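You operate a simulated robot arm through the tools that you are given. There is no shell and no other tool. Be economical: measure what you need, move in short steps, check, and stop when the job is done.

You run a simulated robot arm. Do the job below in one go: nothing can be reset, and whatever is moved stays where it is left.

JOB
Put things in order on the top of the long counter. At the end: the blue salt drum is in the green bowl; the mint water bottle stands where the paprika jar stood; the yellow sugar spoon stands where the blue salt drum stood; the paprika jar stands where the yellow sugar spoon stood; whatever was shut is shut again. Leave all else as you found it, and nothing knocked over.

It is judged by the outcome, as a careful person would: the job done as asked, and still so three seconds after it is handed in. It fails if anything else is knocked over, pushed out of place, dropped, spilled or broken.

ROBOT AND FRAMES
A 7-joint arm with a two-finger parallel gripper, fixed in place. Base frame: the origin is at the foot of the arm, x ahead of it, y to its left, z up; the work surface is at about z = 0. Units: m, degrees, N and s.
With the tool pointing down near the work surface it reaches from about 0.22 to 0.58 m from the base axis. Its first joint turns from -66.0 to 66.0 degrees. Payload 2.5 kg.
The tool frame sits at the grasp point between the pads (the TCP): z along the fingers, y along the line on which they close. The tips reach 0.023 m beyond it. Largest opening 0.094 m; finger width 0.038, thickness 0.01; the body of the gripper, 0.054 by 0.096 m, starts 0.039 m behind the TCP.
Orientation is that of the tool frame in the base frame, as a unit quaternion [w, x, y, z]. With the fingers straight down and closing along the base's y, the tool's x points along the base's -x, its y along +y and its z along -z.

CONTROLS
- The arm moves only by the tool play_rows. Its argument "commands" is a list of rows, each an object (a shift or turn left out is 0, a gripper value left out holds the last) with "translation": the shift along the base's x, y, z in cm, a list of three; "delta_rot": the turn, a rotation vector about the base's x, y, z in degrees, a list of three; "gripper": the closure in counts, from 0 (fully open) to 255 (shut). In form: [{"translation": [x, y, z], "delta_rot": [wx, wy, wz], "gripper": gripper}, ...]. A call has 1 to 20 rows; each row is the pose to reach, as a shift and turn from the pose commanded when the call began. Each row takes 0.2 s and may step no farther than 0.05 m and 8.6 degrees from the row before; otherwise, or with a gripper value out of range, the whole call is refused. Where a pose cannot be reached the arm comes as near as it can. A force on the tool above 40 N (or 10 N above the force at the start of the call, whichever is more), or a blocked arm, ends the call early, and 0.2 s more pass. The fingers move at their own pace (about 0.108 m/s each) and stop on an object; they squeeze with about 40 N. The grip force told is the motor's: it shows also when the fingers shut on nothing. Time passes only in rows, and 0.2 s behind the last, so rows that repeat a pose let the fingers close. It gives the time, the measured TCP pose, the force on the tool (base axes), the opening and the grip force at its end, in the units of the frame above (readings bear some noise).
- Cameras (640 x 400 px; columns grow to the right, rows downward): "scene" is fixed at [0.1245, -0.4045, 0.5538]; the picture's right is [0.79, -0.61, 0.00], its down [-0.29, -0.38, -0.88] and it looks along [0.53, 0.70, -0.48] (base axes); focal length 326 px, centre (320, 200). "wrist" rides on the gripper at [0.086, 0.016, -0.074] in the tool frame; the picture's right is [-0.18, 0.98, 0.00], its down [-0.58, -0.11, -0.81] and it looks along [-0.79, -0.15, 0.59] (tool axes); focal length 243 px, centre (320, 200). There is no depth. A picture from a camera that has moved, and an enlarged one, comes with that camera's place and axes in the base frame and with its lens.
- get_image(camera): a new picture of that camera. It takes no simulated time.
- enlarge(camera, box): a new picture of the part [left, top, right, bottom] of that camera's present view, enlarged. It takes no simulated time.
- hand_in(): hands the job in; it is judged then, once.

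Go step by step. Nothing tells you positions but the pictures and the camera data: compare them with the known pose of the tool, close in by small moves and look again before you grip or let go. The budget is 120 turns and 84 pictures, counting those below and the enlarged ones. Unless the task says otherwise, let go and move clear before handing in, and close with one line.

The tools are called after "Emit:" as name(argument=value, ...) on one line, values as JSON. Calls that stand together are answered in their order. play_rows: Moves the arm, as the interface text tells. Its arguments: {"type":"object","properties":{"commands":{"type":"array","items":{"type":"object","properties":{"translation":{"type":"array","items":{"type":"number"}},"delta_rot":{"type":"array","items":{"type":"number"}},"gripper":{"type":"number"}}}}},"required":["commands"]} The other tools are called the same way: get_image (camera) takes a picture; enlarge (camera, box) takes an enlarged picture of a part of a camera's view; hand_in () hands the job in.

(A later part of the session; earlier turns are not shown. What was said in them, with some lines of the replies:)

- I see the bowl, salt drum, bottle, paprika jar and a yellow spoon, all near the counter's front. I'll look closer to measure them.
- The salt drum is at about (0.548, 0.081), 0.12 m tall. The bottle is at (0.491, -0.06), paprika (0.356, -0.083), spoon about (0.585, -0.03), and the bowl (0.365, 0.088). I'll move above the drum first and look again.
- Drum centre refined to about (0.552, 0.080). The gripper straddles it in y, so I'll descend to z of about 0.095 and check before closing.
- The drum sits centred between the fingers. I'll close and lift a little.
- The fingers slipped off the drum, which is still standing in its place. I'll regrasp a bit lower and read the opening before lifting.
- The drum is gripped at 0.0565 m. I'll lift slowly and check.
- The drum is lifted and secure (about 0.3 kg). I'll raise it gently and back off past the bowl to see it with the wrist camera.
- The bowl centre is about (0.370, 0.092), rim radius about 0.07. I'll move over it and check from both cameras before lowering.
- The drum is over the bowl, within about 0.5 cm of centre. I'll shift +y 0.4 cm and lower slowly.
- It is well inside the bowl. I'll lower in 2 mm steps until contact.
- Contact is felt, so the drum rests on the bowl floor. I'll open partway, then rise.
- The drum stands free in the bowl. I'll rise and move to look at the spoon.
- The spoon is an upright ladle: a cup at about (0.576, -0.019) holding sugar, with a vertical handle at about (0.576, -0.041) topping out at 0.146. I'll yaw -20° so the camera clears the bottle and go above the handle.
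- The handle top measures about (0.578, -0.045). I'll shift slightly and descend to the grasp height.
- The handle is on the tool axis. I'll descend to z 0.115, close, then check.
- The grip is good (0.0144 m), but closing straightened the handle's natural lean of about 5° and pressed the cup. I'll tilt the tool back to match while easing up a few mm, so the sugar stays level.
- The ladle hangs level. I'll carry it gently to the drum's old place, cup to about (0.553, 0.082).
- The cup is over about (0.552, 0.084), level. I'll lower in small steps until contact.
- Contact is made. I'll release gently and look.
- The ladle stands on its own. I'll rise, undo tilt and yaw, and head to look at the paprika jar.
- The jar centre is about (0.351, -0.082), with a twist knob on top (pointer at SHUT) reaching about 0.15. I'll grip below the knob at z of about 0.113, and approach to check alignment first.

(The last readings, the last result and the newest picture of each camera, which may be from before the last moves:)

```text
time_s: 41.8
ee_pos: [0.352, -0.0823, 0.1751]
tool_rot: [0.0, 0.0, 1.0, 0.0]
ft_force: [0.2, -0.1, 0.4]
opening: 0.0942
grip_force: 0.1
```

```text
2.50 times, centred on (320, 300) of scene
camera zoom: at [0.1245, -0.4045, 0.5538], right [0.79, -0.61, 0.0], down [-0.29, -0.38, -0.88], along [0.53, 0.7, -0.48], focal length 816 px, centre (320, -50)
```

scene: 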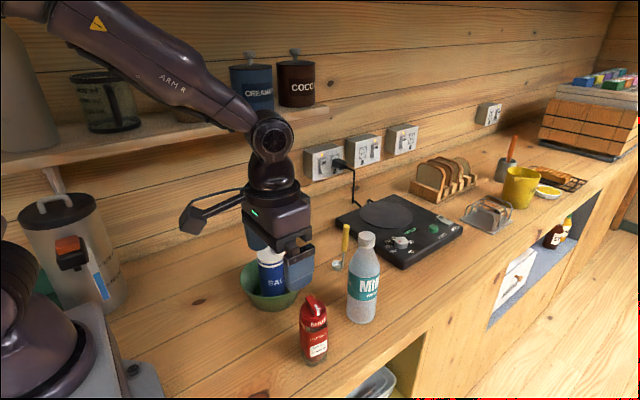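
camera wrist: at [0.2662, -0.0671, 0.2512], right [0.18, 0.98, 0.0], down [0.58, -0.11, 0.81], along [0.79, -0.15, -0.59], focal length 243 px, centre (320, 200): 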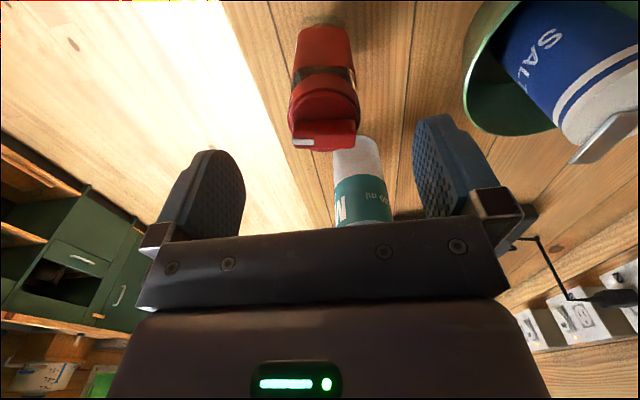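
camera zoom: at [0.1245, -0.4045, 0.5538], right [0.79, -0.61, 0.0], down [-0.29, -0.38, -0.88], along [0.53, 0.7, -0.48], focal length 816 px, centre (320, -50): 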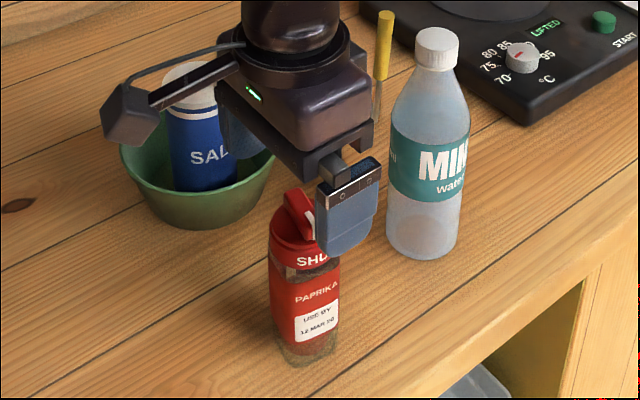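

Alignment is good within a few mm. I'll nudge +y 0.2 cm, descend, and look again.

Emit:
play_rows(commands=[{"translation": [0, 0.2, -2]}, {"translation": [0, 0.2, -4]}, {"translation": [0, 0.2, -6.2]}, {"translation": [0, 0.2, -6.2]}])

Emit:
get_image(camera="wrist")

Emit:
enlarge(camera="scene", box=[240, 220, 400, 380])

```text
time_s: 42.8
ee_pos: [0.3536, -0.0797, 0.1125]
tool_rot: [0.001, 0.0, 1.0, 0.0]
ft_force: [-0.3, -0.1, 0.3]
opening: 0.094
grip_force: 0.1
```

```text
40 pictures are left
camera wrist: at [0.2671, -0.065, 0.1881], right [0.18, 0.98, 0.0], down [0.58, -0.11, 0.81], along [0.79, -0.15, -0.59], focal length 243 px, centre (320, 200)
```

wrist: 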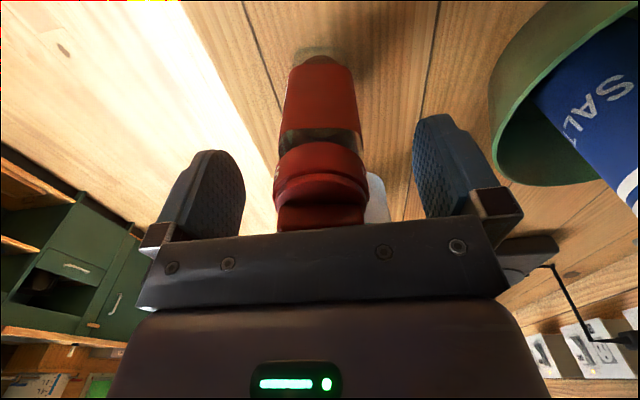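

```text
2.50 times, centred on (320, 300) of scene
camera zoom: at [0.1245, -0.4045, 0.5538], right [0.79, -0.61, 0.0], down [-0.29, -0.38, -0.88], along [0.53, 0.7, -0.48], focal length 816 px, centre (320, -50)
```

zoom: 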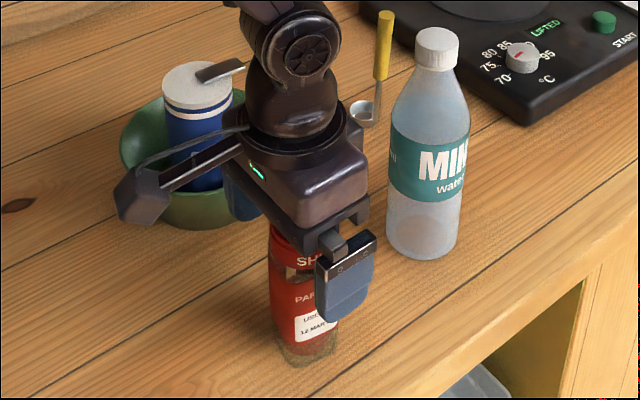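

Good. Closing, then a slow small lift.

Emit:
play_rows(commands=[{"gripper": 90}, {"gripper": 130}, {"gripper": 255}, {"gripper": 255}, {"gripper": 255}])

Emit:
play_rows(commands=[{"translation": [0, 0, 0.2]}, {"translation": [0, 0, 0.6]}, {"translation": [0, 0, 1]}, {"translation": [0, 0, 1]}])

Emit:
enlarge(camera="scene", box=[240, 220, 400, 380])

Emit:
get_image(camera="wrist")

```text
time_s: 44.0
ee_pos: [0.3531, -0.0801, 0.1138]
tool_rot: [0.0, -0.001, 1.0, 0.0]
ft_force: [0.8, 0.0, 0.5]
opening: 0.0456
grip_force: 40.0
```

```text
time_s: 45.0
ee_pos: [0.3518, -0.0808, 0.1237]
tool_rot: [0.0, 0.0, 1.0, -0.001]
ft_force: [0.9, 1.2, -1.1]
opening: 0.0457
grip_force: 39.3
```

```text
2.50 times, centred on (320, 300) of scene
camera zoom: at [0.1245, -0.4045, 0.5538], right [0.79, -0.61, 0.0], down [-0.29, -0.38, -0.88], along [0.53, 0.7, -0.48], focal length 816 px, centre (320, -50)
```

zoom: 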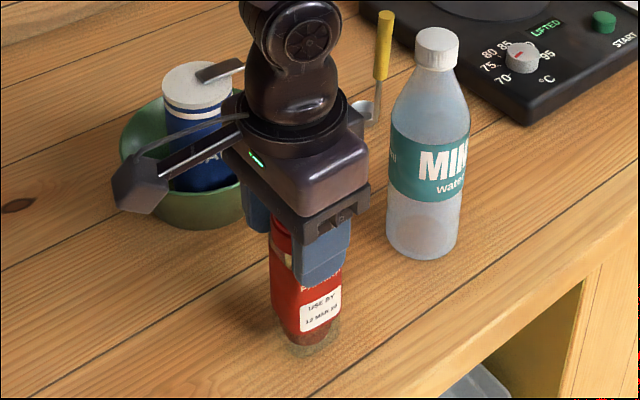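

```text
37 pictures are left
camera wrist: at [0.2667, -0.0657, 0.1985], right [0.18, 0.98, 0.0], down [0.58, -0.11, 0.81], along [0.79, -0.15, -0.59], focal length 243 px, centre (320, 200)
```

wrist: 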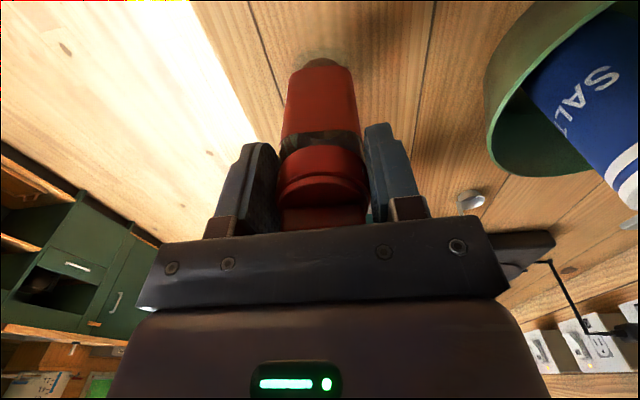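

The jar is lifted cleanly. I'll raise it and carry it around the +y side of the bottle, with a -10° yaw for camera clearance.

Emit:
play_rows(commands=[{"translation": [0, 0, 1]}, {"translation": [0, 0, 3]}, {"translation": [0, 0, 5.5]}, {"translation": [0, 0, 8]}, {"translation": [0, 0, 10.5]}, {"translation": [0, 0, 13]}, {"translation": [0, 0, 15.5]}, {"translation": [0, 0, 17]}, {"translation": [0, 0, 17.6]}, {"translation": [0.5, 1, 17.6]}, {"translation": [1.5, 3, 17.6]}, {"translation": [2.5, 5, 17.6]}, {"translation": [3.5, 7.5, 17.6]}, {"translation": [4.5, 9.3, 17.6]}, {"translation": [5, 10, 17.6]}])

Emit:
play_rows(commands=[{"translation": [1, 0, 0], "delta_rot": [0, 0, -2]}, {"translation": [3, 0, 0], "delta_rot": [0, 0, -4]}, {"translation": [5.5, 0, 0], "delta_rot": [0, 0, -6]}, {"translation": [8, 0, 0], "delta_rot": [0, 0, -8]}, {"translation": [10.5, 0, 0], "delta_rot": [0, 0, -10]}, {"translation": [13, 0, 0], "delta_rot": [0, 0, -10]}, {"translation": [15.5, 0, 0], "delta_rot": [0, 0, -10]}, {"translation": [17, -1, 0], "delta_rot": [0, 0, -10]}, {"translation": [17.4, -2.5, 0], "delta_rot": [0, 0, -10]}, {"translation": [17.4, -4, 0], "delta_rot": [0, 0, -10]}, {"translation": [17.4, -4.5, 0], "delta_rot": [0, 0, -10]}, {"translation": [17.4, -4.5, 0], "delta_rot": [0, 0, -10]}])

Emit:
get_image(camera="wrist")

Emit:
get_image(camera="scene")

```text
time_s: 48.2
ee_pos: [0.4019, 0.0208, 0.3003]
tool_rot: [0.0, 0.0, 1.0, 0.0]
ft_force: [0.5, 1.1, -2.1]
opening: 0.0453
grip_force: 39.9
```

```text
time_s: 50.8
ee_pos: [0.576, -0.025, 0.2991]
tool_rot: [-0.001, 0.087, 0.996, 0.0]
ft_force: [-0.8, -0.3, -1.6]
opening: 0.0456
grip_force: 39.8
```

```text
36 pictures are left
camera wrist: at [0.4931, 0.0045, 0.374], right [0.35, 0.94, 0.0], down [0.55, -0.21, 0.81], along [0.75, -0.28, -0.59], focal length 243 px, centre (320, 200)
```

wrist: 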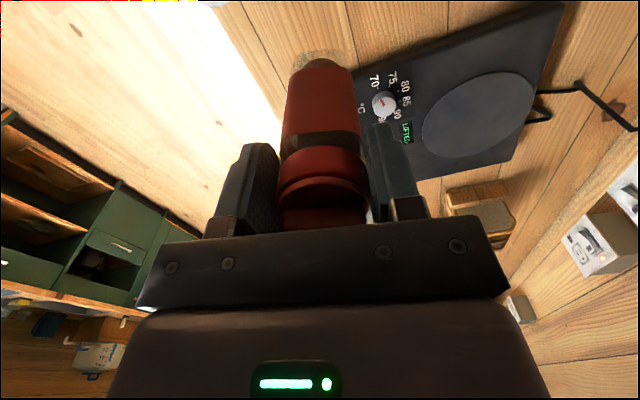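

```text
35 pictures are left
```

scene: 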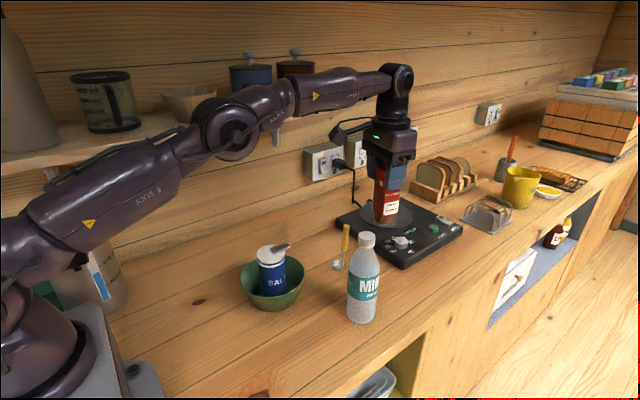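

In position above the ladle's old spot. I'll lower straight down to just above the counter.

Emit:
play_rows(commands=[{"translation": [0, 0, -1]}, {"translation": [0, 0, -3]}, {"translation": [0, 0, -5.5]}, {"translation": [0, 0, -8]}, {"translation": [0, 0, -10.5]}, {"translation": [0, 0, -13]}, {"translation": [0, 0, -15]}, {"translation": [0, 0, -16.5]}, {"translation": [0, 0, -17.2]}, {"translation": [0, 0, -17.2]}])

Emit:
enlarge(camera="scene", box=[310, 170, 450, 300])

Emit:
get_image(camera="wrist")

```text
time_s: 53.0
ee_pos: [0.5755, -0.0251, 0.1274]
tool_rot: [0.0, 0.087, 0.996, 0.001]
ft_force: [0.3, 0.7, -0.9]
opening: 0.0455
grip_force: 40.3
```

```text
3.08 times, centred on (380, 235) of scene
camera zoom: at [0.1245, -0.4045, 0.5538], right [0.79, -0.61, 0.0], down [-0.29, -0.38, -0.88], along [0.53, 0.7, -0.48], focal length 1004 px, centre (135, 92)
```

zoom: 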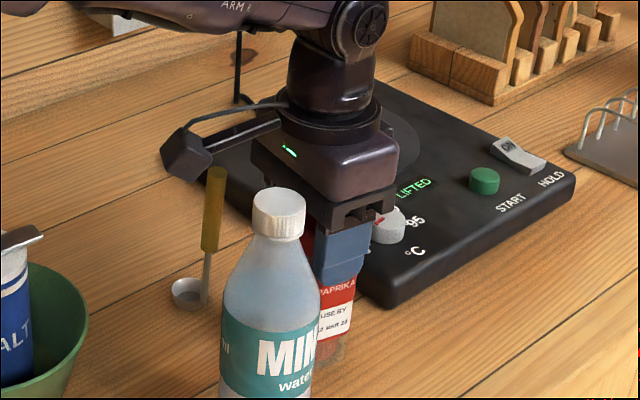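

```text
33 pictures are left
camera wrist: at [0.4948, 0.0045, 0.2018], right [0.35, 0.94, 0.0], down [0.55, -0.21, 0.81], along [0.75, -0.28, -0.59], focal length 243 px, centre (320, 200)
```

wrist: 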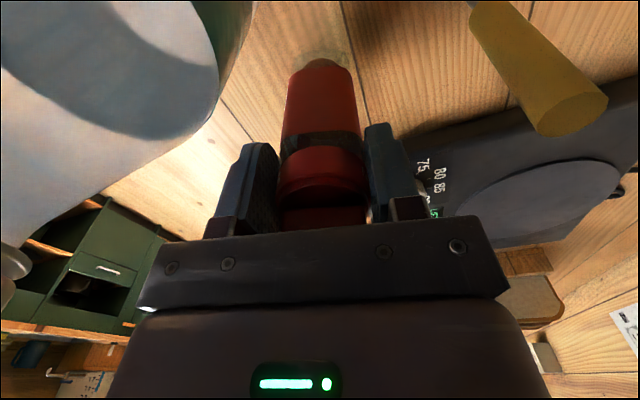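

Clear all around. I'll lower to contact in small steps.

Emit:
play_rows(commands=[{"translation": [0, 0, -0.4]}, {"translation": [0, 0, -0.8]}, {"translation": [0, 0, -1]}, {"translation": [0, 0, -1]}])

Emit:
play_rows(commands=[{"translation": [0, 0, -0.15]}, {"translation": [0, 0, -0.15]}])

Emit:
play_rows(commands=[{"translation": [0, 0, -0.15]}, {"translation": [0, 0, -0.15]}])

```text
time_s: 54.0
ee_pos: [0.5762, -0.0255, 0.1164]
tool_rot: [0.0, 0.087, 0.996, 0.0]
ft_force: [0.2, -0.4, -1.8]
opening: 0.0455
grip_force: 39.9
```

```text
time_s: 54.6
ee_pos: [0.576, -0.0246, 0.1149]
tool_rot: [0.0, 0.087, 0.996, 0.0]
ft_force: [0.5, 0.3, -1.6]
opening: 0.0457
grip_force: 39.9
```

```text
time_s: 55.2
ee_pos: [0.5772, -0.0243, 0.1141]
tool_rot: [-0.001, 0.087, 0.996, 0.0]
ft_force: [0.3, -0.1, -2.6]
opening: 0.0453
grip_force: 40.1
```

Emit:
play_rows(commands=[{"translation": [0, 0, -0.12]}, {"translation": [0, 0, -0.12]}])

Emit:
play_rows(commands=[{"translation": [0, 0, -0.1]}, {"translation": [0, 0, -0.1]}])

```text
time_s: 55.8
ee_pos: [0.5764, -0.0242, 0.1138]
tool_rot: [0.0, 0.088, 0.996, 0.0]
ft_force: [-1.1, 0.5, 2.9]
opening: 0.0455
grip_force: 39.8
```

```text
time_s: 56.4
ee_pos: [0.5767, -0.0239, 0.1134]
tool_rot: [0.001, 0.087, 0.996, 0.0]
ft_force: [-2.8, -0.6, 10.2]
opening: 0.0455
grip_force: 39.6
```

Contact is confirmed. I'll release partway, then check.

Emit:
play_rows(commands=[{"translation": [0, 0, 0.15]}, {"translation": [0, 0, 0.15], "gripper": 125}, {"translation": [0, 0, 0.15], "gripper": 100}, {"translation": [0, 0, 0.15], "gripper": 70}, {"translation": [0, 0, 0.15], "gripper": 60}, {"translation": [0, 0, 0.15], "gripper": 60}])

Emit:
get_image(camera="wrist")

```text
time_s: 57.8
ee_pos: [0.5771, -0.0251, 0.1147]
tool_rot: [0.0, 0.087, 0.996, 0.0]
ft_force: [0.3, 0.3, 0.3]
opening: 0.0718
grip_force: 0.0
```

```text
32 pictures are left
camera wrist: at [0.4947, 0.0046, 0.189], right [0.35, 0.94, 0.0], down [0.55, -0.21, 0.81], along [0.75, -0.28, -0.59], focal length 243 px, centre (320, 200)
```

wrist: 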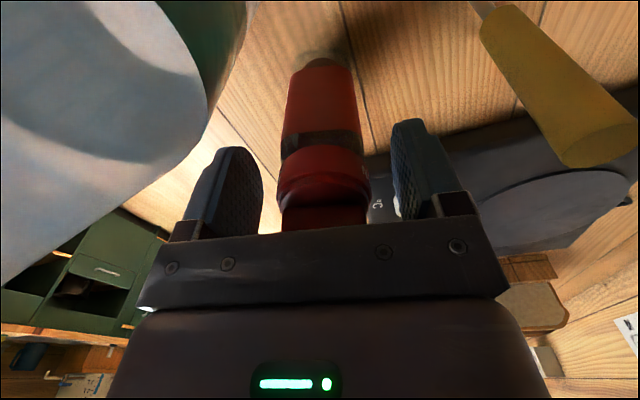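

The jar is free and upright. I'll rise and move back to view the bottle.

Emit:
play_rows(commands=[{"translation": [0, 0, 1]}, {"translation": [0, 0, 4]}, {"translation": [0, 0, 8]}, {"translation": [0, 0, 12]}, {"translation": [0, 0, 16]}, {"translation": [0, 0, 20], "gripper": 0}, {"translation": [-4, 0, 20], "delta_rot": [0, 0, 5]}, {"translation": [-8, -1, 20], "delta_rot": [0, 0, 10]}, {"translation": [-12, -2, 20], "delta_rot": [0, 0, 10]}, {"translation": [-15, -3, 20], "delta_rot": [0, 0, 10]}, {"translation": [-15, -3, 20], "delta_rot": [0, 0, 10]}])

Emit:
get_image(camera="wrist")

Emit:
enlarge(camera="scene", box=[220, 190, 460, 350])

```text
time_s: 60.2
ee_pos: [0.4264, -0.056, 0.313]
tool_rot: [0.001, 0.0, 1.0, 0.0]
ft_force: [-0.5, -0.6, 0.5]
opening: 0.094
grip_force: 0.1
```

```text
31 pictures are left
camera wrist: at [0.3413, -0.0407, 0.3885], right [0.18, 0.98, 0.0], down [0.58, -0.11, 0.81], along [0.79, -0.15, -0.59], focal length 243 px, centre (320, 200)
```

wrist: 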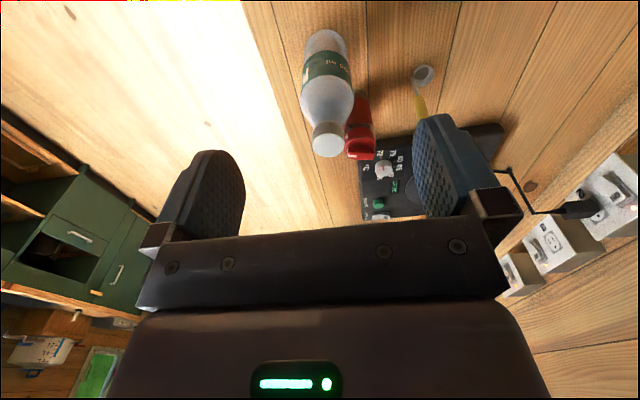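

```text
2.50 times, centred on (340, 270) of scene
camera zoom: at [0.1245, -0.4045, 0.5538], right [0.79, -0.61, 0.0], down [-0.29, -0.38, -0.88], along [0.53, 0.7, -0.48], focal length 816 px, centre (270, 25)
```

zoom: 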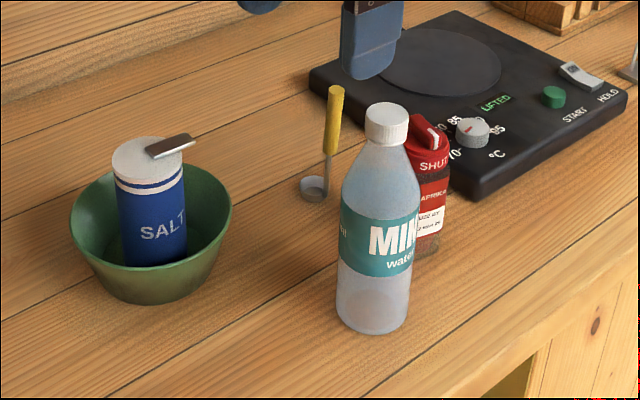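

The cap top is at about (0.490, -0.0635, 0.2125). I'll look closely at the cap and neck before choosing the grip height.

Emit:
enlarge(camera="scene", box=[330, 220, 410, 330])

```text
3.64 times, centred on (370, 275) of scene
camera zoom: at [0.1245, -0.4045, 0.5538], right [0.79, -0.61, 0.0], down [-0.29, -0.38, -0.88], along [0.53, 0.7, -0.48], focal length 1186 px, centre (138, -73)
```

zoom: 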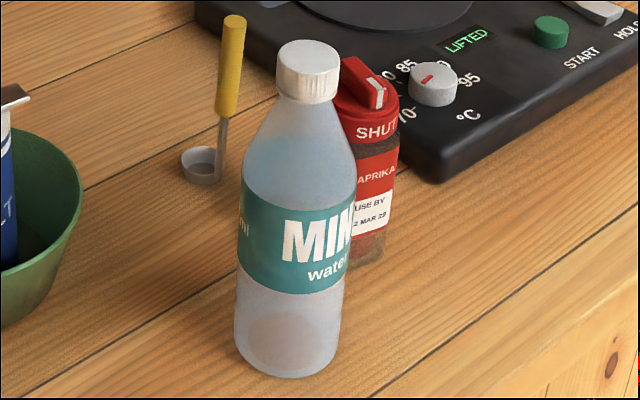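

I'll grip the cap only, so the fingertips stay off the sloped shoulder, with the TCP at about 0.208. First I'll move above it and check alignment.

Emit:
play_rows(commands=[{"translation": [3, -0.4, 0]}, {"translation": [6.3, -0.7, 0]}, {"translation": [6.3, -0.7, -3]}, {"translation": [6.3, -0.7, -5]}, {"translation": [6.3, -0.7, -5]}])

Emit:
get_image(camera="wrist")

```text
time_s: 61.4
ee_pos: [0.4884, -0.0635, 0.2641]
tool_rot: [0.0, 0.0, 1.0, 0.0]
ft_force: [-0.6, -0.8, 0.7]
opening: 0.0942
grip_force: 0.0
```

```text
28 pictures are left
camera wrist: at [0.4034, -0.0476, 0.3394], right [0.18, 0.98, 0.0], down [0.58, -0.11, 0.81], along [0.79, -0.15, -0.59], focal length 243 px, centre (320, 200)
```

wrist: 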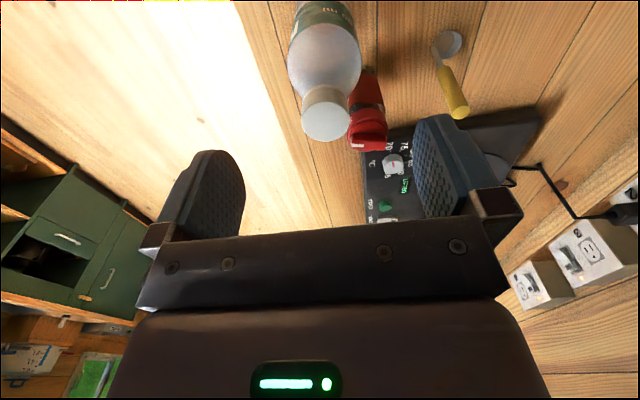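

The cap is at about (0.493, -0.062). I'll shift slightly, descend, and close.

Emit:
play_rows(commands=[{"translation": [0.4, 0.15, 0]}, {"translation": [0.4, 0.15, -2]}, {"translation": [0.4, 0.15, -4]}, {"translation": [0.4, 0.15, -5.6]}, {"translation": [0.4, 0.15, -5.6]}])

Emit:
get_image(camera="wrist")

Emit:
enlarge(camera="scene", box=[310, 180, 430, 300])

```text
time_s: 62.6
ee_pos: [0.4927, -0.0613, 0.2078]
tool_rot: [0.0, -0.001, 1.0, 0.0]
ft_force: [0.0, 0.0, -0.5]
opening: 0.094
grip_force: 0.1
```

```text
27 pictures are left
camera wrist: at [0.4067, -0.0456, 0.2825], right [0.18, 0.98, 0.0], down [0.58, -0.11, 0.81], along [0.79, -0.15, -0.59], focal length 243 px, centre (320, 200)
```

wrist: 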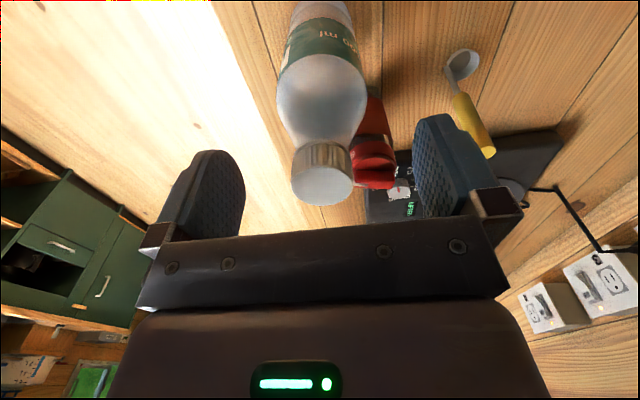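

```text
3.33 times, centred on (370, 240) of scene
camera zoom: at [0.1245, -0.4045, 0.5538], right [0.79, -0.61, 0.0], down [-0.29, -0.38, -0.88], along [0.53, 0.7, -0.48], focal length 1088 px, centre (153, 67)
```

zoom: 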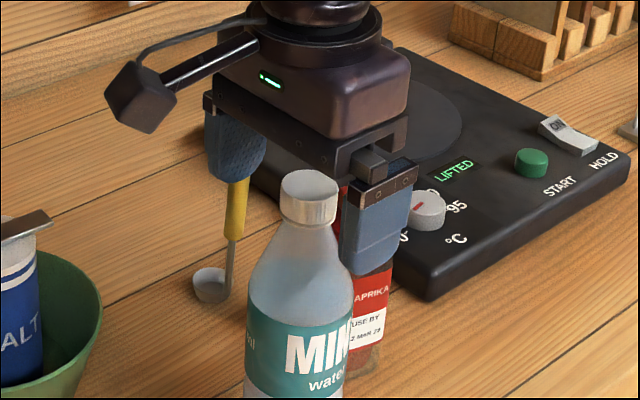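

The cap is centred between the pads. I'll close and lift a little.

Emit:
play_rows(commands=[{"gripper": 100}, {"gripper": 140}, {"gripper": 255}, {"gripper": 255}, {"gripper": 255}])

Emit:
play_rows(commands=[{"translation": [0, 0, 0.2]}, {"translation": [0, 0, 0.6]}, {"translation": [0, 0, 1]}, {"translation": [0, 0, 1]}])

Emit:
get_image(camera="wrist")

Emit:
enlarge(camera="scene", box=[300, 180, 440, 340])

```text
time_s: 63.8
ee_pos: [0.4927, -0.061, 0.2071]
tool_rot: [0.0, 0.0, 1.0, -0.001]
ft_force: [-0.3, -0.7, -0.9]
opening: 0.0294
grip_force: 39.8
```

```text
time_s: 64.8
ee_pos: [0.4941, -0.0599, 0.2178]
tool_rot: [0.0, 0.0, 1.0, 0.0]
ft_force: [0.0, 0.2, -5.5]
opening: 0.0296
grip_force: 40.1
```

```text
25 pictures are left
camera wrist: at [0.407, -0.0451, 0.2927], right [0.18, 0.98, 0.0], down [0.58, -0.11, 0.81], along [0.79, -0.15, -0.59], focal length 243 px, centre (320, 200)
```

wrist: 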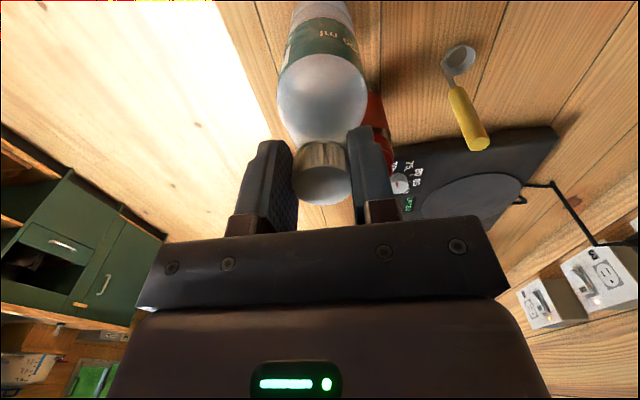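

```text
2.50 times, centred on (370, 260) of scene
camera zoom: at [0.1245, -0.4045, 0.5538], right [0.79, -0.61, 0.0], down [-0.29, -0.38, -0.88], along [0.53, 0.7, -0.48], focal length 816 px, centre (195, 50)
```

zoom: 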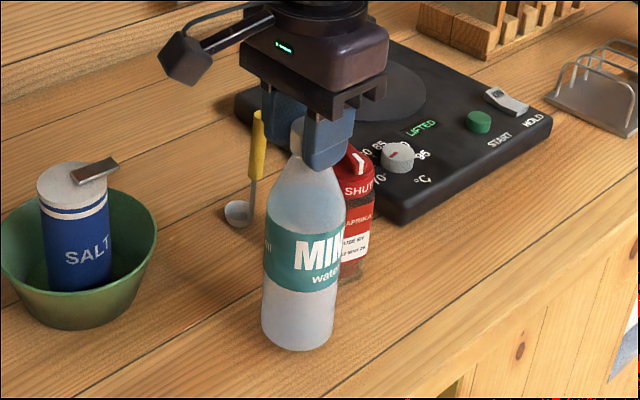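

The bottle is held (about 0.5 kg). I'll carry it slowly to the jar's old place, (0.352, -0.081).

Emit:
play_rows(commands=[{"translation": [0, 0, 0.5]}, {"translation": [0, 0, 1.3]}, {"translation": [0, 0, 2]}, {"translation": [-0.4, 0, 2]}, {"translation": [-1.2, -0.2, 2]}, {"translation": [-2.4, -0.3, 2]}, {"translation": [-3.8, -0.6, 2]}, {"translation": [-5.2, -0.8, 2]}, {"translation": [-6.6, -1, 2]}, {"translation": [-8, -1.2, 2]}, {"translation": [-9.4, -1.4, 2]}, {"translation": [-10.8, -1.6, 2]}, {"translation": [-12.1, -1.8, 2]}, {"translation": [-13.2, -2, 2]}, {"translation": [-13.9, -2.1, 2]}, {"translation": [-14.1, -2.1, 2]}, {"translation": [-14.1, -2.1, 1]}, {"translation": [-14.1, -2.1, 0.2]}, {"translation": [-14.1, -2.1, -0.2]}, {"translation": [-14.1, -2.1, -0.2]}])

Emit:
enlarge(camera="scene", box=[220, 200, 400, 390])

Emit:
get_image(camera="wrist")

```text
time_s: 69.0
ee_pos: [0.3528, -0.0824, 0.2156]
tool_rot: [0.0, 0.0, 1.0, 0.0]
ft_force: [-0.3, -0.4, -4.9]
opening: 0.0293
grip_force: 40.2
```

```text
2.11 times, centred on (310, 295) of scene
camera zoom: at [0.1245, -0.4045, 0.5538], right [0.79, -0.61, 0.0], down [-0.29, -0.38, -0.88], along [0.53, 0.7, -0.48], focal length 687 px, centre (341, 0)
```

zoom: 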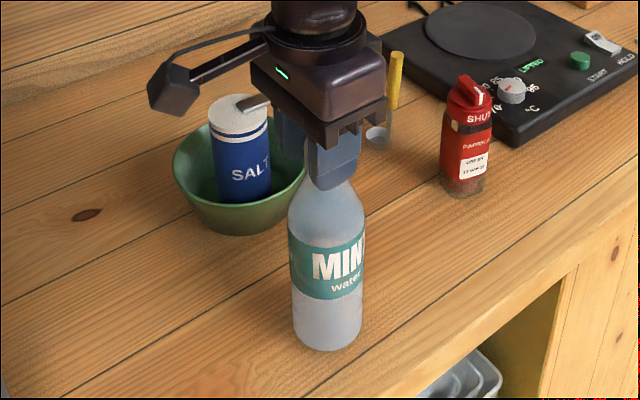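

```text
22 pictures are left
camera wrist: at [0.266, -0.0663, 0.291], right [0.18, 0.98, 0.0], down [0.58, -0.11, 0.81], along [0.79, -0.15, -0.59], focal length 243 px, centre (320, 200)
```

wrist: 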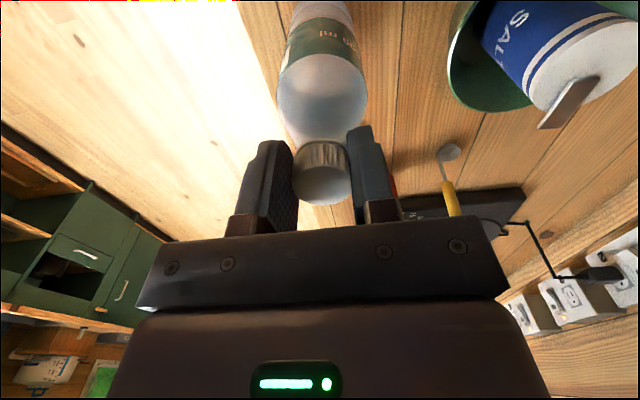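

The bottle is over the target, upright and clear of the bowl. I'll lower to contact.

Emit:
play_rows(commands=[{"translation": [0, 0, -0.3]}, {"translation": [0, 0, -0.6]}, {"translation": [0, 0, -0.6]}])

Emit:
play_rows(commands=[{"translation": [0, 0, -0.15]}, {"translation": [0, 0, -0.15]}])

Emit:
play_rows(commands=[{"translation": [0, 0, -0.1]}, {"translation": [0, 0, -0.1]}])

```text
time_s: 69.8
ee_pos: [0.3518, -0.0819, 0.21]
tool_rot: [-0.001, 0.0, 1.0, 0.0]
ft_force: [-0.2, 0.6, -5.2]
opening: 0.0293
grip_force: 39.8
```

```text
time_s: 70.4
ee_pos: [0.3524, -0.081, 0.2072]
tool_rot: [0.0, 0.0, 1.0, -0.001]
ft_force: [0.2, 0.4, -5.1]
opening: 0.0295
grip_force: 39.9
```

```text
time_s: 71.0
ee_pos: [0.3522, -0.0822, 0.207]
tool_rot: [0.0, 0.0, 1.0, 0.0]
ft_force: [-2.9, 0.5, 10.8]
opening: 0.0294
grip_force: 39.5
```

Contact is made. I'll ease up slightly and release.

Emit:
play_rows(commands=[{"translation": [0, 0, 0.1]}, {"translation": [0, 0, 0.1], "gripper": 165}, {"translation": [0, 0, 0.1], "gripper": 130}, {"translation": [0, 0, 0.1], "gripper": 60}, {"translation": [0, 0, 0.1], "gripper": 60}, {"translation": [0, 0, 1], "gripper": 60}, {"translation": [0, 0, 4], "gripper": 60}, {"translation": [0, 0, 8], "gripper": 60}, {"translation": [-2, 0, 12], "gripper": 0}, {"translation": [-4, 0, 12]}])

Emit:
get_image(camera="scene")

Emit:
enlarge(camera="scene", box=[220, 200, 460, 380])

```text
time_s: 73.2
ee_pos: [0.3093, -0.0821, 0.3263]
tool_rot: [0.0, 0.0, 1.0, 0.0]
ft_force: [-0.1, 0.6, -0.4]
opening: 0.0939
grip_force: 0.2
```

```text
21 pictures are left
```

scene: 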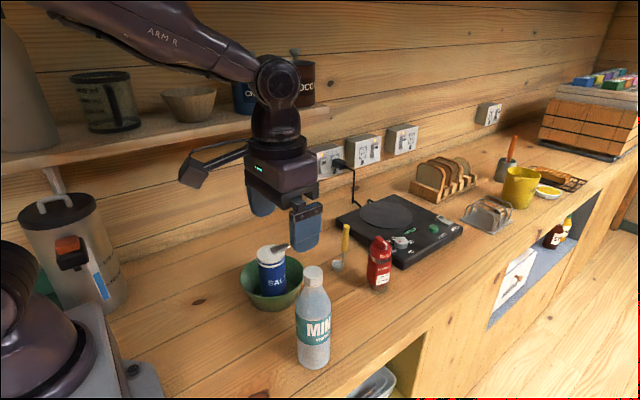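

```text
2.22 times, centred on (340, 290) of scene
camera zoom: at [0.1245, -0.4045, 0.5538], right [0.79, -0.61, 0.0], down [-0.29, -0.38, -0.88], along [0.53, 0.7, -0.48], focal length 725 px, centre (276, 0)
```

zoom: 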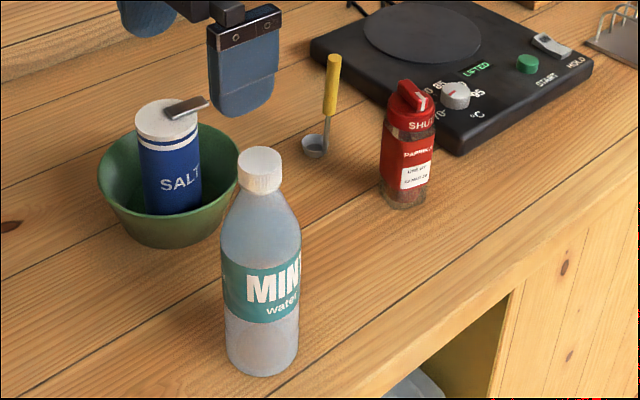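

All four items are in place and upright. I'll check the paprika knob and the ladle cup closely.

Emit:
enlarge(camera="scene", box=[320, 215, 410, 295])

Emit:
enlarge(camera="scene", box=[230, 230, 320, 320])

Emit:
get_image(camera="wrist")

```text
5.00 times, centred on (365, 255) of scene
camera zoom: at [0.1245, -0.4045, 0.5538], right [0.79, -0.61, 0.0], down [-0.29, -0.38, -0.88], along [0.53, 0.7, -0.48], focal length 1631 px, centre (95, -75)
```

zoom: 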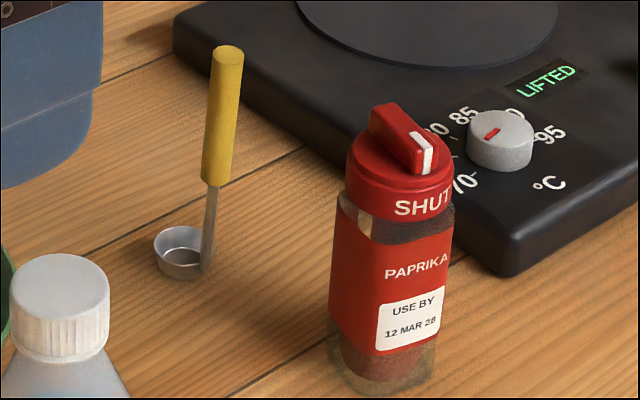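

```text
4.44 times, centred on (275, 275) of scene
camera zoom: at [0.1245, -0.4045, 0.5538], right [0.79, -0.61, 0.0], down [-0.29, -0.38, -0.88], along [0.53, 0.7, -0.48], focal length 1450 px, centre (520, -133)
```

zoom: 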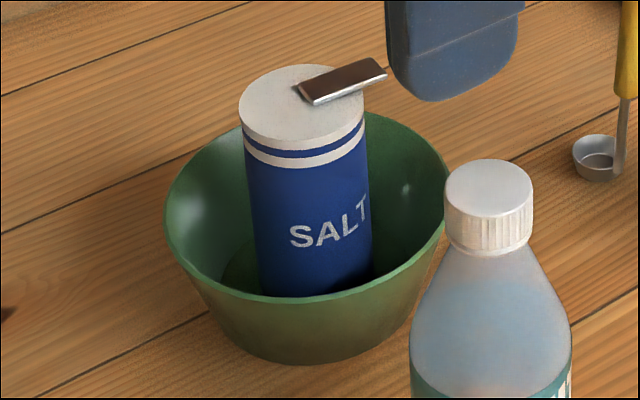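

```text
17 pictures are left
camera wrist: at [0.2243, -0.0674, 0.4027], right [0.18, 0.98, 0.0], down [0.58, -0.11, 0.81], along [0.79, -0.15, -0.59], focal length 243 px, centre (320, 200)
```

wrist: 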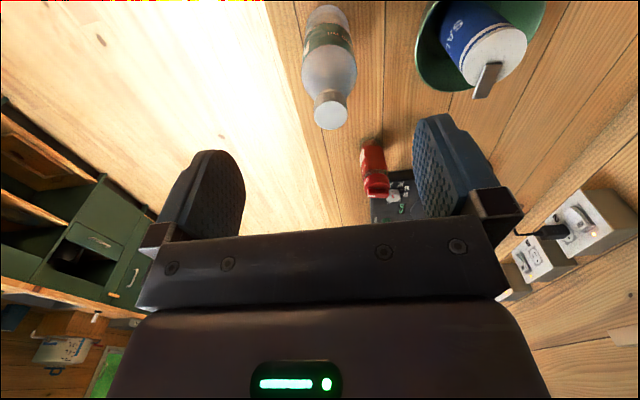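

The knob is still at SHUT, the salt spout is as it was, everything stands upright, and the arm is clear. I'm handing in.

Emit:
hand_in()

```text
The job is handed in.
```

The job is done and handed in: the salt drum is in the green bowl. The mint bottle stands where the paprika jar was, the sugar spoon where the drum was, and the paprika jar, still shut, where the spoon was. In the last pictures nothing was knocked over and nothing else looked out of place. My first grip on the drum slipped off as I lifted, but it stayed standing in its place.
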